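You operate a simulated robot arm through the tools that you are given. There is no shell and no other tool. Be economical: measure what you need, move in short steps, check, and stop when the job is done.

Carry out the task below with a simulated robot arm. There is one attempt and no reset: what you move stays moved.

TASK
Put the coffee tin and the salt pot on the drip tray.
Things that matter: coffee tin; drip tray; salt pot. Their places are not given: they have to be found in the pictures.

It is judged by the outcome, as a careful person would: the job done as asked, and still so three seconds after it is handed in. It fails if anything else is knocked over, pushed out of place, dropped, spilled or broken.

THE ROBOT
A 7-joint arm with a two-finger parallel gripper, fixed in place. Base frame: the origin is at the foot of the arm, x ahead of it, y to its left, z up; the work surface is at about z = 0. Lengths are in mm, angles in degrees, forces in N, time in s.
With the tool pointing down near the work surface it reaches from about 240 to 620 mm from the base axis. Its first joint turns from -66.0 to 66.0 degrees. Payload 2.6 kg.
Tool frame: the origin (TCP) lies between the finger pads and is the grasp point; the fingertips stand 30 mm ahead of it; z points along the fingers, y is the line along which they close. The gripper opens to 94 mm. The fingers are 28 mm wide and 10 mm thick; the gripper's body (50 by 96 mm) begins 55 mm behind the TCP.
Orientation is that of the tool frame in the base frame, as [roll, pitch, yaw] about the fixed x, y, z axes, in that order (R = Rz(yaw) Ry(pitch) Rx(roll)). With the fingers straight down and closing along the base's y, the tool's x points along the base's -x, its y along +y and its z along -z.

THE INTERFACE
- The arm moves only by the tool send_rows. Its argument "motion" is one flat list of numbers, 7 for each row, row after row: the shift along the base's x, y, z in mm, then the turn, a rotation vector about the base's x, y, z in degrees, then the opening in per cent of the stroke, from 0 (shut) to 100 (fully open). In form: [tx, ty, tz, wx, wy, wz, fingers, tx, ty, tz, wx, wy, wz, fingers, ...]. A call has 1 to 12 rows; each row is the pose to reach, as a shift and turn from the pose commanded when the call began. A row lasts 0.2 s, in which the tool goes at most 50 mm and 8.6 degrees; a call with a longer step from one row to the next is refused whole, and so is a gripper value outside its range. A pose out of reach is approached as far as the arm can. The call stops where the force on the tool passes 40 N (or 10 N more than at its start, if that is more) or the arm is blocked; 0.2 s more then pass. The fingers move at their own pace (about 72 mm/s each) and stop on an object; they squeeze with about 24 N. The grip force told is the motor's: it shows also when the fingers shut on nothing. Time passes only in rows, and 0.2 s behind the last, so rows that repeat a pose let the fingers close. It gives the time, the measured TCP pose, the force on the tool (base axes), the opening and the grip force at its end, in the units of the frame above (readings bear some noise).
- Cameras (640 x 400 px; columns grow to the right, rows downward): "scene" is fixed at [15.9, 416.2, 571.7]; the picture's right is [-0.93, -0.38, 0.00], its down [-0.18, 0.45, -0.87] and it looks along [0.33, -0.81, -0.49] (base axes); focal length 332 px, centre (320, 200). "wrist" rides on the gripper at [-37, 0, -58] in the tool frame; the picture's right is [0.00, -1.00, 0.00], its down [0.97, 0.00, -0.24] and it looks along [0.24, 0.00, 0.97] (tool axes); focal length 218 px, centre (320, 200).
- get_image(camera): a new picture of that camera. No time passes.
- pixel_to_xyz(camera, pixels): for up to 12 pixels [column, row] of the newest picture of that camera ("zoom" is the newest enlarged one), the place [x, y, z] in the base frame of the surface seen there, good to about 3 mm. No time passes.
- zoom(camera, box): a new picture of the part [left, top, right, bottom] of that camera's present view, enlarged. No time passes.
- sign_off(): hands the job in; it is judged then, once.

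Work in short steps. Measure before you move; look again where a grasp or a placing could have gone wrong, and mend it. You have 60 turns and 20 pictures in all, the two below and enlarged ones among them. Open the gripper and draw the arm clear of the work before you hand the job in, unless the task says otherwise; then end with one line.

The tools are called as a command line: name --argument value ..., lists and objects as JSON in quotes. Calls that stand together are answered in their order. send_rows: Moves the arm, as the interface text tells. Its arguments: {"type":"object","properties":{"motion":{"type":"array"}},"required":["motion"]} The other tools are called the same way: get_image (camera) takes a picture; pixel_to_xyz (camera, pixels) gives the place of the surface under pixels of a picture; zoom (camera, box) takes an enlarged picture of a part of a camera's view; sign_off () hands the job in.

At the start:

```text
clock: 0.0
ee_pos: [350.6, -242.8, 310.0]
ee_rot: [-180.0, 0.0, -180.0]
ft_force: [-1.0, -0.6, -0.7]
width: 93.9
grip_force: 0.1
```

scene: 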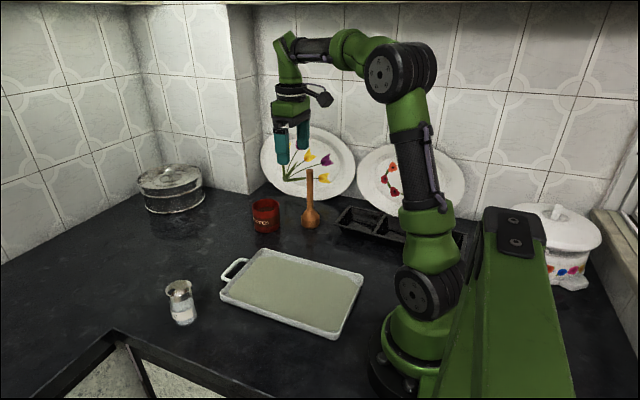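
wrist: 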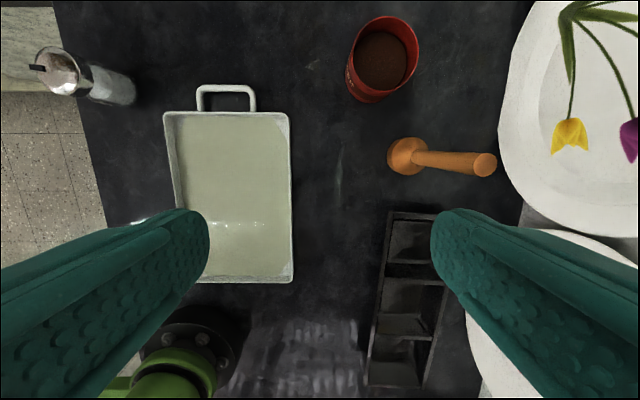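

The red tin is at about (265,215) and the glass pot at about (182,302) in the scene picture. I zoom in on both to measure them.

zoom --camera "scene" --box '[140, 180, 380, 340]'

pixel_to_xyz --camera "wrist" --pixels '[[350, 45], [417, 50], [385, 18], [370, 100], [382, 60], [168, 115], [288, 115], [292, 280], [230, 180], [405, 155], [483, 163], [228, 90]]'

pixel_to_xyz --camera "scene" --pixels '[[253, 207], [278, 206], [265, 200], [266, 232], [182, 322], [168, 290], [192, 288], [180, 284], [172, 315], [195, 312], [222, 292], [335, 336]]'

```text
2.50 times, centred on (260, 260) of scene
```

zoom: 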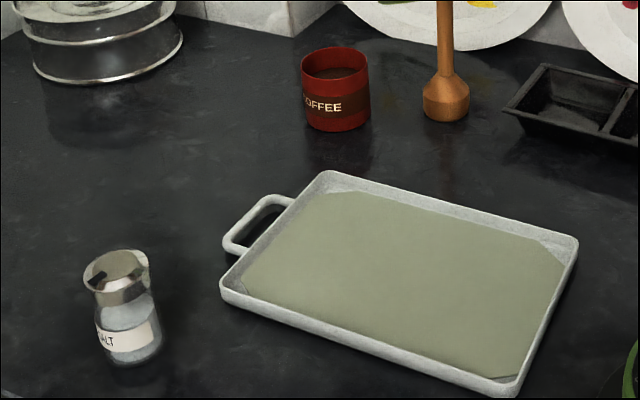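

```text
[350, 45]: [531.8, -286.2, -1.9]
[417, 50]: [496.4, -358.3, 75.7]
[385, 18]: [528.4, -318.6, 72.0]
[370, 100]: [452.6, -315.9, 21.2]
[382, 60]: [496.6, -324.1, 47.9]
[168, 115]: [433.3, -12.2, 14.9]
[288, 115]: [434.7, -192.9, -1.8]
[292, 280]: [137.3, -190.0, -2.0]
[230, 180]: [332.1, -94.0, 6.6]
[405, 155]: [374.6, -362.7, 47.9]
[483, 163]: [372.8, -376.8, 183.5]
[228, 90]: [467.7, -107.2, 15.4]
```

```text
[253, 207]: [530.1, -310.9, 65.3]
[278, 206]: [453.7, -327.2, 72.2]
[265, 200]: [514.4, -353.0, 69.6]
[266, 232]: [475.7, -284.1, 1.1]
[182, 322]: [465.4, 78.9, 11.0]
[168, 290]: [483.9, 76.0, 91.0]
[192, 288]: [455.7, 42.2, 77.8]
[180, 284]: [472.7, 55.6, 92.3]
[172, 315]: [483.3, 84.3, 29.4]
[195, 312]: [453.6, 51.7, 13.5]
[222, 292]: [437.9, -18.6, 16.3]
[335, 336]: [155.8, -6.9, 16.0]
```

The tin is about 76 mm wide, centred near (492,-318). I measure the plate beside it and move closer above the tin, at z about 240, to get its centre exactly.

pixel_to_xyz --camera "wrist" --pixels '[[500, 100], [505, 60], [520, 30], [540, 100], [520, 200], [490, 215]]'

send_rows --motion '[30, -15, -10, 0, 0, 0, 100, 60, -35, -25, 0, 0, 0, 100, 95, -55, -45, 0, 0, 0, 100, 120, -70, -60, 0, 0, 0, 100, 120, -70, -60, 0, 0, 0, 100]'

get_image --camera "wrist"

```text
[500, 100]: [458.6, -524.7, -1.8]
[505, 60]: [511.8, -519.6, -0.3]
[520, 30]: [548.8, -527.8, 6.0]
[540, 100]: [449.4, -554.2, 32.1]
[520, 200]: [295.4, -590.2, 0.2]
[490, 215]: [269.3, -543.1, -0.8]
```

```text
clock: 1.2
ee_pos: [471.9, -313.0, 253.1]
ee_rot: [-180.0, 0.0, 179.9]
ft_force: [-0.8, 0.3, 0.7]
width: 94.0
grip_force: 0.1
```

```text
16 pictures are left
```

wrist: 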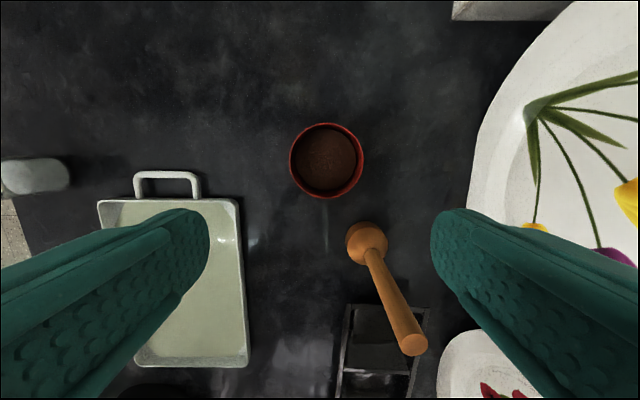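

The tin's rim now shows as a circle around (326,160), with the plates well clear. I measure the rim.

pixel_to_xyz --camera "wrist" --pixels '[[291, 160], [362, 160], [326, 125], [326, 196], [326, 160], [350, 245], [386, 240], [366, 225], [410, 345], [300, 135], [352, 186]]'

```text
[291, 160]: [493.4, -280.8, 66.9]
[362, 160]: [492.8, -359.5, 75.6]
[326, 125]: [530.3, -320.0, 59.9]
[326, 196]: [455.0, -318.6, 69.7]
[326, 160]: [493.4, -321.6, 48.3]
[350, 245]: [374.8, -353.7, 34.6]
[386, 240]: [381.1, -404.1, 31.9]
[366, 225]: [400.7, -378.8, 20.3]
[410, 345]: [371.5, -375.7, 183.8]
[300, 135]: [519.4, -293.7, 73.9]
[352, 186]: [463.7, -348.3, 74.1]
```

Tin centre is (493,-320), diameter about 77 mm, top at z about 74. I line up above it and go down to z = 48 with the fingers open.

send_rows --motion '[22.4, -7.2, -20, 0, 0, 0, 100, 22.4, -7.2, -60, 0, 0, 0, 100, 22.4, -7.2, -100, 0, 0, 0, 100, 22.4, -7.2, -135, 0, 0, 0, 100, 22.4, -7.2, -160, 0, 0, 0, 100, 22.4, -7.2, -180, 0, 0, 0, 100, 22.4, -7.2, -195, 0, 0, 0, 100, 22.4, -7.2, -202, 0, 0, 0, 100, 22.4, -7.2, -202, 0, 0, 0, 100]'

get_image --camera "wrist"

```text
clock: 3.2
ee_pos: [496.2, -320.3, 48.0]
ee_rot: [-180.0, 0.0, 180.0]
ft_force: [-0.4, -0.3, -0.7]
width: 94.1
grip_force: 0.1
out of reach, approached as far as the arm can: row 1
```

```text
15 pictures are left
```

wrist: 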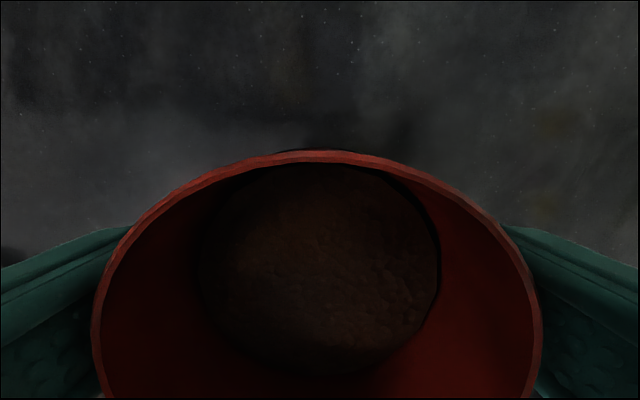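

The tin sits between the fingers, which straddle it evenly. I close and lift a little.

send_rows --motion '[0, 0, 0, 0, 0, 0, 70, 0, 0, 0, 0, 0, 0, 70, 0, 0, 0, 0, 0, 0, 70, 0, 0, 0, 0, 0, 0, 70, 0, 0, 8, 0, 0, 0, 70, 0, 0, 20, 0, 0, 0, 70, 0, 0, 35, 0, 0, 0, 70, 0, 0, 50, 0, 0, 0, 70]'

get_image --camera "scene"

```text
clock: 5.0
ee_pos: [494.4, -319.8, 96.5]
ee_rot: [179.9, 0.0, 180.0]
ft_force: [-0.8, -0.2, -0.9]
width: 77.1
grip_force: 24.1
```

```text
14 pictures are left
```

scene: 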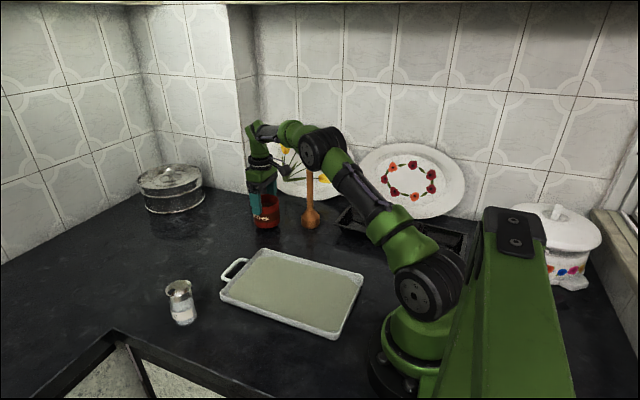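

Width 77 mm with 24 N says gripped, but the tin in the picture (267,213) has hardly risen. I look closer.

zoom --camera "scene" --box '[220, 140, 340, 240]'

pixel_to_xyz --camera "scene" --pixels '[[267, 226], [267, 229], [267, 215], [236, 308], [222, 292], [240, 282], [272, 249], [362, 277], [335, 336], [328, 330], [355, 281], [290, 290]]'

```text
4.00 times, centred on (280, 190) of scene
```

zoom: 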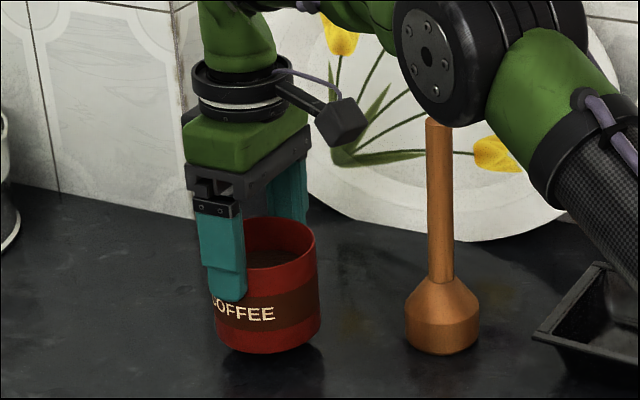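

```text
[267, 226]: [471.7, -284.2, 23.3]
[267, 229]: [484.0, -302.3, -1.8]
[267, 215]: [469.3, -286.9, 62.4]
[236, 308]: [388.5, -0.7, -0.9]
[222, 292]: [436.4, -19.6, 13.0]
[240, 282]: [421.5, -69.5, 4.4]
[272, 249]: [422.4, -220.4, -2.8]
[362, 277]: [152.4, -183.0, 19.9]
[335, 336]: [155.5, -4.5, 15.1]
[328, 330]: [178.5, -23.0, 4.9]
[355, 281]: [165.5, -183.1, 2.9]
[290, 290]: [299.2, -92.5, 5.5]
```

The tin's bottom is only about 20 mm up while the tool rose 48 mm, so it slipped in the fingers. I set it down gently before trying a better grip.

send_rows --motion '[0, 0, -6, 0, 0, 0, 70, 0, 0, -12, 0, 0, 0, 70, 0, 0, -16, 0, 0, 0, 70]'

zoom --camera "scene" --box '[220, 140, 340, 240]'

```text
clock: 5.8
ee_pos: [493.0, -319.2, 81.4]
ee_rot: [-180.0, 0.1, -180.0]
ft_force: [0.0, 0.3, -2.3]
width: 77.0
grip_force: 24.0
```

```text
4.00 times, centred on (280, 190) of scene
```

zoom: 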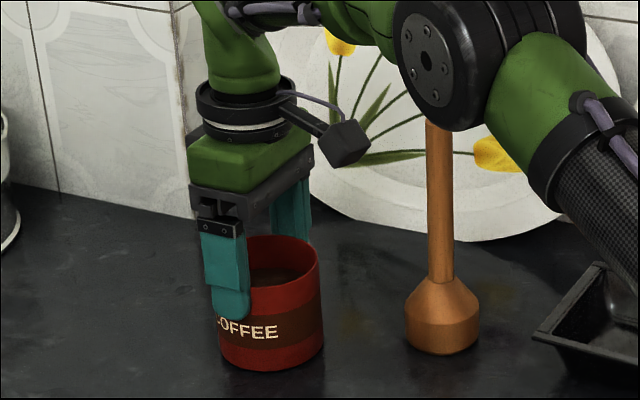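

The tin is back on the surface (bottom at zoom row 370, as before). I open, go lower to z = 38 for fuller pad contact, squeeze longer and lift slowly.

send_rows --motion '[0, 0, 0, 0, 0, 0, 100, 0, 0, 0, 0, 0, 0, 100, 0, 0, -15, 0, 0, 0, 100, 0, 0, -30, 0, 0, 0, 100, 0, 0, -40, 0, 0, 0, 100, 0, 0, -44, 0, 0, 0, 100, 0, 0, -44, 0, 0, 0, 0, 0, 0, -44, 0, 0, 0, 0, 0, 0, -44, 0, 0, 0, 0, 0, 0, -44, 0, 0, 0, 0]'

send_rows --motion '[0, 0, 2, 0, 0, 0, 0, 0, 0, 4, 0, 0, 0, 0, 0, 0, 6, 0, 0, 0, 0, 0, 0, 8, 0, 0, 0, 0, 0, 0, 11, 0, 0, 0, 0, 0, 0, 14, 0, 0, 0, 0, 0, 0, 17, 0, 0, 0, 0, 0, 0, 20, 0, 0, 0, 0]'

zoom --camera "scene" --box '[220, 140, 340, 240]'

```text
clock: 8.0
ee_pos: [494.7, -319.6, 40.0]
ee_rot: [-180.0, 0.0, 179.9]
ft_force: [0.0, -0.2, -0.3]
width: 77.2
grip_force: 23.8
```

```text
clock: 9.8
ee_pos: [491.9, -319.9, 57.5]
ee_rot: [180.0, 0.0, -179.9]
ft_force: [-0.3, 0.0, -1.2]
width: 77.3
grip_force: 24.6
```

```text
4.00 times, centred on (280, 190) of scene
```

zoom: 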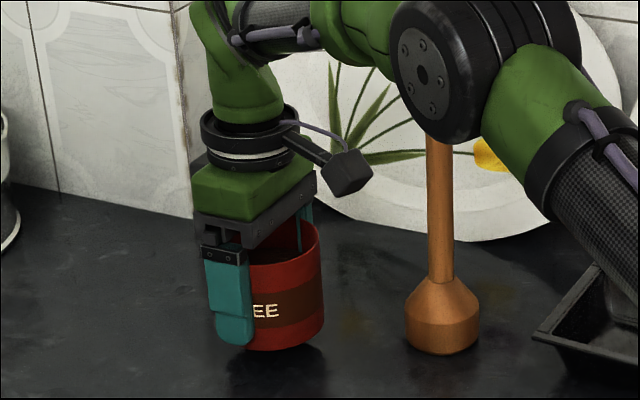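

This time the tin rose with the fingers (bottom at zoom row 350). I continue lifting slowly by 30 mm and check for slip.

send_rows --motion '[0, 0, 3, 0, 0, 0, 0, 0, 0, 6, 0, 0, 0, 0, 0, 0, 9, 0, 0, 0, 0, 0, 0, 12, 0, 0, 0, 0, 0, 0, 15, 0, 0, 0, 0, 0, 0, 18, 0, 0, 0, 0, 0, 0, 21, 0, 0, 0, 0, 0, 0, 24, 0, 0, 0, 0, 0, 0, 27, 0, 0, 0, 0, 0, 0, 30, 0, 0, 0, 0]'

zoom --camera "scene" --box '[220, 140, 340, 240]'

```text
clock: 12.0
ee_pos: [494.7, -319.1, 88.4]
ee_rot: [-180.0, 0.0, -180.0]
ft_force: [-0.1, -0.5, -1.0]
width: 77.5
grip_force: 24.1
```

```text
4.00 times, centred on (280, 190) of scene
```

zoom: 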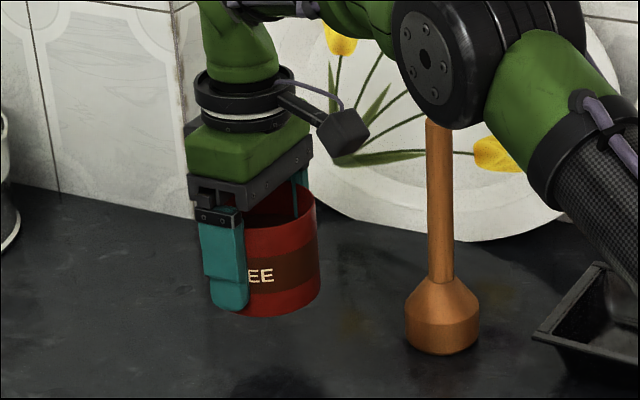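

The tin is held without slip, its bottom at about z 50. I carry it gently, going up a little, toward (280,-97) over the tray.

send_rows --motion '[-3, 3, 2, 0, 0, 0, 0, -9, 9, 5, 0, 0, 0, 0, -18, 19, 10, 0, 0, 0, 0, -29, 30, 14, 0, 0, 0, 0, -40, 42, 17, 0, 0, 0, 0, -51, 53, 20, 0, 0, 0, 0, -62, 65, 20, 0, 0, 0, 0, -73, 76, 20, 0, 0, 0, 0, -84, 88, 20, 0, 0, 0, 0, -94, 98, 20, 0, 0, 0, 0, -102, 107, 20, 0, 0, 0, 0, -106, 111, 20, 0, 0, 0, 0]'

send_rows --motion '[-4, 4, 0, 0, 0, 0, 0, -11, 12, 0, 0, 0, 0, 0, -20, 21, 0, 0, 0, 0, 0, -31, 32, 0, 0, 0, 0, 0, -42, 44, 0, 0, 0, 0, 0, -53, 55, 0, 0, 0, 0, 0, -64, 67, 0, 0, 0, 0, 0, -75, 78, 0, 0, 0, 0, 0, -86, 90, 0, 0, 0, 0, 0, -96, 101, 0, 0, 0, 0, 0, -103, 108, 0, 0, 0, 0, 0, -107, 112, 0, 0, 0, 0, 0]'

zoom --camera "scene" --box '[200, 200, 400, 350]'

```text
clock: 14.6
ee_pos: [390.4, -209.6, 108.7]
ee_rot: [179.9, 0.1, 180.0]
ft_force: [-0.2, 0.1, -1.1]
width: 77.2
grip_force: 24.1
```

```text
clock: 17.2
ee_pos: [281.6, -95.8, 108.1]
ee_rot: [179.9, 0.0, -180.0]
ft_force: [-0.2, 0.4, -1.1]
width: 77.3
grip_force: 23.6
```

```text
2.67 times, centred on (300, 275) of scene
```

zoom: 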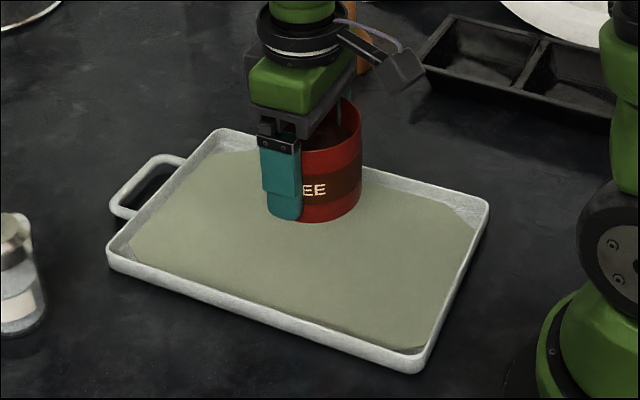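

The tin is over the tray and has not slipped, with its bottom about 38 mm below the TCP. The tray floor is at z about 5.5, so I descend to about z 45 and check the force.

send_rows --motion '[0, 0, -3, 0, 0, 0, 0, 0, 0, -10, 0, 0, 0, 0, 0, 0, -18, 0, 0, 0, 0, 0, 0, -27, 0, 0, 0, 0, 0, 0, -36, 0, 0, 0, 0, 0, 0, -45, 0, 0, 0, 0, 0, 0, -52, 0, 0, 0, 0, 0, 0, -57, 0, 0, 0, 0, 0, 0, -60, 0, 0, 0, 0, 0, 0, -62, 0, 0, 0, 0, 0, 0, -62, 0, 0, 0, 0]'

send_rows --motion '[0, 0, -1, 0, 0, 0, 0, 0, 0, -2, 0, 0, 0, 0, 0, 0, -2, 0, 0, 0, 0]'

```text
clock: 19.6
ee_pos: [281.4, -98.0, 48.0]
ee_rot: [180.0, -0.1, 179.9]
ft_force: [0.8, 0.8, -1.1]
width: 77.5
grip_force: 23.7
```

```text
clock: 20.4
ee_pos: [280.6, -97.4, 45.0]
ee_rot: [179.9, 0.0, 180.0]
ft_force: [-0.6, -0.2, -1.5]
width: 77.3
grip_force: 23.8
```

No contact yet (force -1.5 N). I lower it in 1 mm steps.

send_rows --motion '[0, 0, -1, 0, 0, 0, 0, 0, 0, -2, 0, 0, 0, 0, 0, 0, -2, 0, 0, 0, 0]'

zoom --camera "scene" --box '[240, 210, 340, 290]'

```text
clock: 21.2
ee_pos: [279.3, -97.2, 43.5]
ee_rot: [180.0, 0.1, 179.9]
ft_force: [-0.9, -3.2, 8.9]
width: 77.6
grip_force: 24.0
```

```text
5.00 times, centred on (290, 250) of scene
```

zoom: 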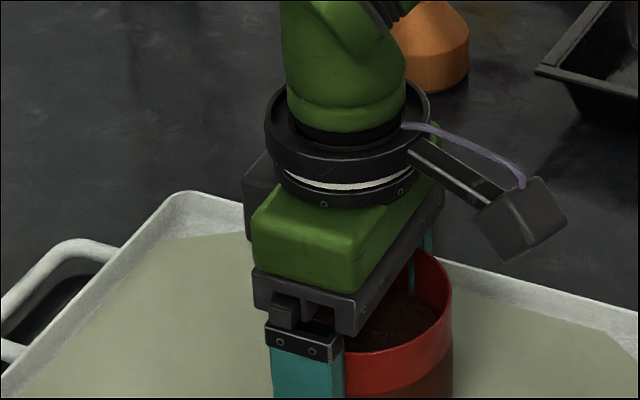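

Contact is clear (+8.9 N), so the tin is resting on the tray. I open, rise straight up, then move over toward the salt pot.

send_rows --motion '[0, 0, 1, 0, 0, 0, 100, 0, 0, 1, 0, 0, 0, 100, 0, 0, 1, 0, 0, 0, 100, 0, 0, 15, 0, 0, 0, 100, 0, 0, 45, 0, 0, 0, 100, 0, 0, 90, 0, 0, 0, 100, 0, 0, 135, 0, 0, 0, 100, 0, 0, 180, 0, 0, 0, 100, 0, 0, 200, 0, 0, 0, 100]'

send_rows --motion '[20, 20, 0, 0, 0, 0, 100, 50, 45, 0, 0, 0, 0, 100, 80, 75, 0, 0, 0, 0, 100, 110, 105, 0, 0, 0, 0, 100, 140, 130, 0, 0, 0, 0, 100, 165, 150, 0, 0, 0, 0, 100, 170, 155, 0, 0, 0, 0, 100]'

get_image --camera "wrist"

```text
clock: 23.2
ee_pos: [278.4, -99.0, 240.4]
ee_rot: [180.0, 0.0, -179.9]
ft_force: [0.0, 0.7, 0.0]
width: 94.2
grip_force: 0.0
```

```text
clock: 24.8
ee_pos: [450.4, 57.4, 242.7]
ee_rot: [-179.9, 0.0, -180.0]
ft_force: [-0.5, 0.0, -0.3]
width: 94.1
grip_force: 0.1
```

```text
7 pictures are left
```

wrist: 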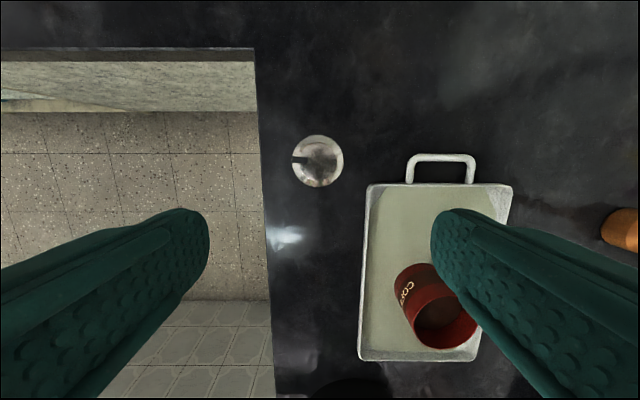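

The tin stands upright on the tray at (437,308), and the salt pot's lid is at (318,161). I measure the pot and the tray's free space.

pixel_to_xyz --camera "wrist" --pixels '[[318, 161], [296, 161], [341, 161], [318, 138], [318, 185], [302, 143], [334, 179], [297, 161], [380, 192], [500, 192], [410, 215], [260, 160]]'

zoom --camera "scene" --box '[140, 260, 240, 340]'

pixel_to_xyz --camera "zoom" --pixels '[[320, 200], [200, 200], [230, 300], [180, 160], [240, 160], [220, 230], [265, 240], [175, 240]]'

```text
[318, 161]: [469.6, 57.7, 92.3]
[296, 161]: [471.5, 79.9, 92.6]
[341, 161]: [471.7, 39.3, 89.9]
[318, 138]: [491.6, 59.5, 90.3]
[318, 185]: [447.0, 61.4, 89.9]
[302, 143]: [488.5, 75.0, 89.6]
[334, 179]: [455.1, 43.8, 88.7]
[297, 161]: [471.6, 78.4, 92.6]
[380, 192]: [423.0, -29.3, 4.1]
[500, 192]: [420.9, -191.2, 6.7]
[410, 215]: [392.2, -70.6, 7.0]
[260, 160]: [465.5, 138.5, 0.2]
```

```text
5.00 times, centred on (190, 300) of scene
```

zoom: 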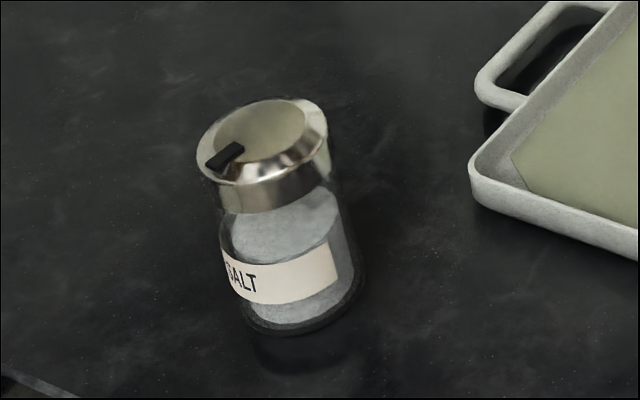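

```text
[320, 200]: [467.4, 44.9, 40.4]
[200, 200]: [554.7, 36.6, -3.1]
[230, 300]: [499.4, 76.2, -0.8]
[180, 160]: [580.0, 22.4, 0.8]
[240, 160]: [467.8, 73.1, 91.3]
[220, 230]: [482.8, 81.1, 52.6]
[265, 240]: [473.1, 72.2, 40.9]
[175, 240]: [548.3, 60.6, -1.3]
```

The pot's centre is (471,60), about 46 mm wide and 92 mm tall. I align over it and go down to z = 45 so the pads hold the glass body and the gripper body clears the lid.

send_rows --motion '[21, 2, -20, 0, 0, 0, 100, 21, 2, -60, 0, 0, 0, 100, 21, 2, -100, 0, 0, 0, 100, 21, 2, -130, 0, 0, 0, 100, 21, 2, -155, 0, 0, 0, 100, 21, 2, -175, 0, 0, 0, 100, 21, 2, -190, 0, 0, 0, 100, 21, 2, -196, 0, 0, 0, 100, 21, 2, -196, 0, 0, 0, 100]'

send_rows --motion '[0, 0, 0, 0, 0, 0, 60, 0, 0, 0, 0, 0, 0, 40, 0, 0, 0, 0, 0, 0, 0, 0, 0, 0, 0, 0, 0, 0, 0, 0, 0, 0, 0, 0, 0, 0, 0, 0, 0, 0, 0, 0]'

zoom --camera "scene" --box '[130, 230, 250, 340]'

```text
clock: 26.8
ee_pos: [470.9, 60.0, 45.6]
ee_rot: [180.0, 0.0, 179.9]
ft_force: [-0.1, -0.1, 0.3]
width: 93.8
grip_force: 0.0
```

```text
clock: 28.2
ee_pos: [472.8, 60.3, 46.3]
ee_rot: [179.9, 0.0, 180.0]
ft_force: [0.2, -0.2, -0.2]
width: 49.6
grip_force: 24.2
```

```text
3.64 times, centred on (190, 285) of scene
```

zoom: 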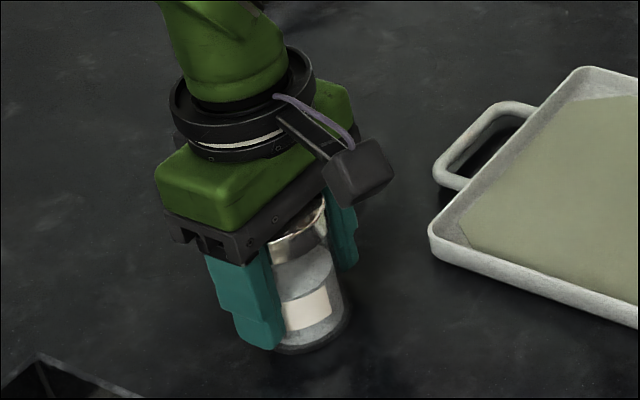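

The grip is firm at 49.6 mm and the pot is still upright. I lift slowly by 45 mm and check for slip.

send_rows --motion '[0, 0, 2, 0, 0, 0, 0, 0, 0, 4, 0, 0, 0, 0, 0, 0, 7, 0, 0, 0, 0, 0, 0, 10, 0, 0, 0, 0, 0, 0, 14, 0, 0, 0, 0, 0, 0, 18, 0, 0, 0, 0, 0, 0, 23, 0, 0, 0, 0, 0, 0, 28, 0, 0, 0, 0, 0, 0, 33, 0, 0, 0, 0, 0, 0, 38, 0, 0, 0, 0, 0, 0, 42, 0, 0, 0, 0, 0, 0, 45, 0, 0, 0, 0]'

zoom --camera "scene" --box '[130, 230, 250, 340]'

```text
clock: 30.8
ee_pos: [473.0, 61.1, 90.9]
ee_rot: [-180.0, 0.1, -180.0]
ft_force: [0.1, 0.1, -2.0]
width: 50.2
grip_force: 23.9
```

```text
3.64 times, centred on (190, 285) of scene
```

zoom: 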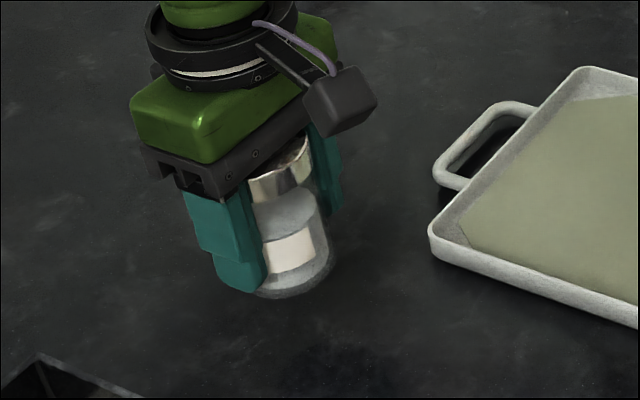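

The pot rose with the fingers without slipping, its bottom at about z 45. I carry it gently to (384,-97), clear of the tin.

send_rows --motion '[-2, -4, 2, 0, 0, 0, 0, -7, -12, 6, 0, 0, 0, 0, -14, -25, 10, 0, 0, 0, 0, -22, -40, 14, 0, 0, 0, 0, -31, -56, 15, 0, 0, 0, 0, -41, -74, 15, 0, 0, 0, 0, -51, -92, 15, 0, 0, 0, 0, -61, -110, 15, 0, 0, 0, 0, -71, -128, 15, 0, 0, 0, 0, -79, -143, 15, 0, 0, 0, 0, -85, -153, 15, 0, 0, 0, 0, -87, -157, 15, 0, 0, 0, 0]'

send_rows --motion '[0, 0, -3, 0, 0, 0, 0, 0, 0, -10, 0, 0, 0, 0, 0, 0, -18, 0, 0, 0, 0, 0, 0, -26, 0, 0, 0, 0, 0, 0, -34, 0, 0, 0, 0, 0, 0, -41, 0, 0, 0, 0, 0, 0, -46, 0, 0, 0, 0, 0, 0, -49, 0, 0, 0, 0, 0, 0, -51, 0, 0, 0, 0, 0, 0, -52, 0, 0, 0, 0, 0, 0, -52, 0, 0, 0, 0]'

zoom --camera "scene" --box '[200, 200, 360, 340]'

```text
clock: 33.4
ee_pos: [383.8, -97.2, 106.5]
ee_rot: [-179.9, 0.0, 179.9]
ft_force: [-0.1, 0.0, -1.5]
width: 49.9
grip_force: 24.2
```

```text
clock: 35.8
ee_pos: [384.5, -96.0, 54.0]
ee_rot: [-180.0, 0.1, 180.0]
ft_force: [0.6, -0.4, -2.1]
width: 49.8
grip_force: 23.7
```

```text
2.86 times, centred on (280, 270) of scene
```

zoom: 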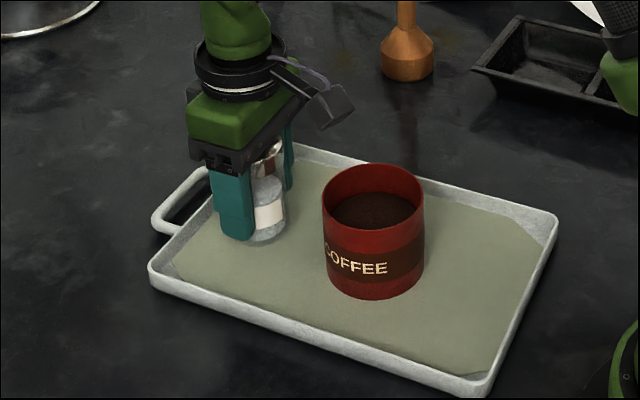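

The pot is just above the tray floor, clear of the tin and the rim. I lower it in 1 mm steps until it touches.

send_rows --motion '[0, 0, -1, 0, 0, 0, 0, 0, 0, -2, 0, 0, 0, 0, 0, 0, -2, 0, 0, 0, 0]'

```text
clock: 36.6
ee_pos: [384.2, -97.4, 52.3]
ee_rot: [179.9, 0.0, -180.0]
ft_force: [-0.1, 0.2, -1.9]
width: 49.7
grip_force: 24.2
```

Still no contact (-1.9 N). I go on down.

send_rows --motion '[0, 0, -1, 0, 0, 0, 0, 0, 0, -1, 0, 0, 0, 0]'

send_rows --motion '[0, 0, -1, 0, 0, 0, 0, 0, 0, -1, 0, 0, 0, 0]'

```text
clock: 37.2
ee_pos: [386.4, -95.5, 51.1]
ee_rot: [-180.0, 0.0, 179.9]
ft_force: [0.7, 0.1, -2.1]
width: 50.0
grip_force: 24.3
```

```text
clock: 37.8
ee_pos: [384.3, -96.7, 49.8]
ee_rot: [179.8, 0.0, -179.9]
ft_force: [-0.3, -0.6, 2.2]
width: 49.7
grip_force: 24.1
```

The force swung to +2.2 N, so the pot has touched down. I open, rise straight up and draw the arm back clear.

send_rows --motion '[0, 0, -0.5, 0, 0, 0, 60, 0, 0, -0.5, 0, 0, 0, 80, 0, 0, -0.5, 0, 0, 0, 100, 0, 0, 0, 0, 0, 0, 100, 0, 0, 15, 0, 0, 0, 100, 0, 0, 45, 0, 0, 0, 100, 0, 0, 90, 0, 0, 0, 100, 0, 0, 135, 0, 0, 0, 100, 0, 0, 180, 0, 0, 0, 100, 0, 0, 220, 0, 0, 0, 100, 0, 0, 250, 0, 0, 0, 100]'

send_rows --motion '[0, -30, 0, 0, 0, 0, 100, 0, -70, 0, 0, 0, 0, 100, -10, -110, 0, 0, 0, 0, 100, -20, -140, 0, 0, 0, 0, 100, -20, -145, 0, 0, 0, 0, 100]'

get_image --camera "scene"

```text
clock: 40.2
ee_pos: [385.6, -96.1, 302.2]
ee_rot: [180.0, 0.0, -179.9]
ft_force: [-0.6, -0.7, -0.9]
width: 94.2
grip_force: 0.1
```

```text
clock: 41.4
ee_pos: [364.4, -240.5, 301.2]
ee_rot: [180.0, 0.0, 179.9]
ft_force: [1.0, 0.4, -0.2]
width: 94.0
grip_force: 0.1
```

```text
2 pictures are left
```

scene: 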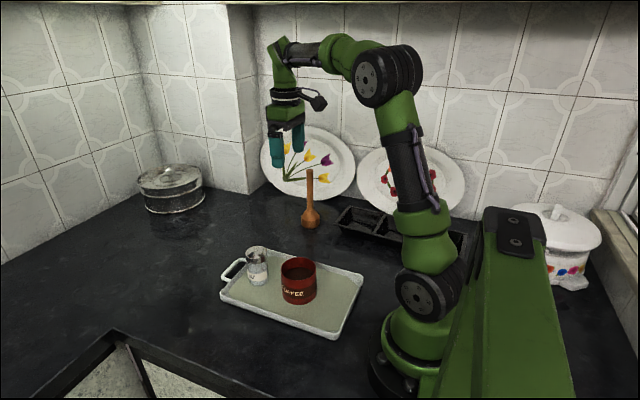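

Both the tin (298,281) and the pot (257,267) stand upright on the tray. Nothing else has moved and the arm is clear, so I hand the job in.

sign_off

```text
The job is handed in.
```

The coffee tin and the salt pot are both standing upright on the drip tray; on the first lift the tin slipped in the grip, so I set it back on the counter and gripped it lower.
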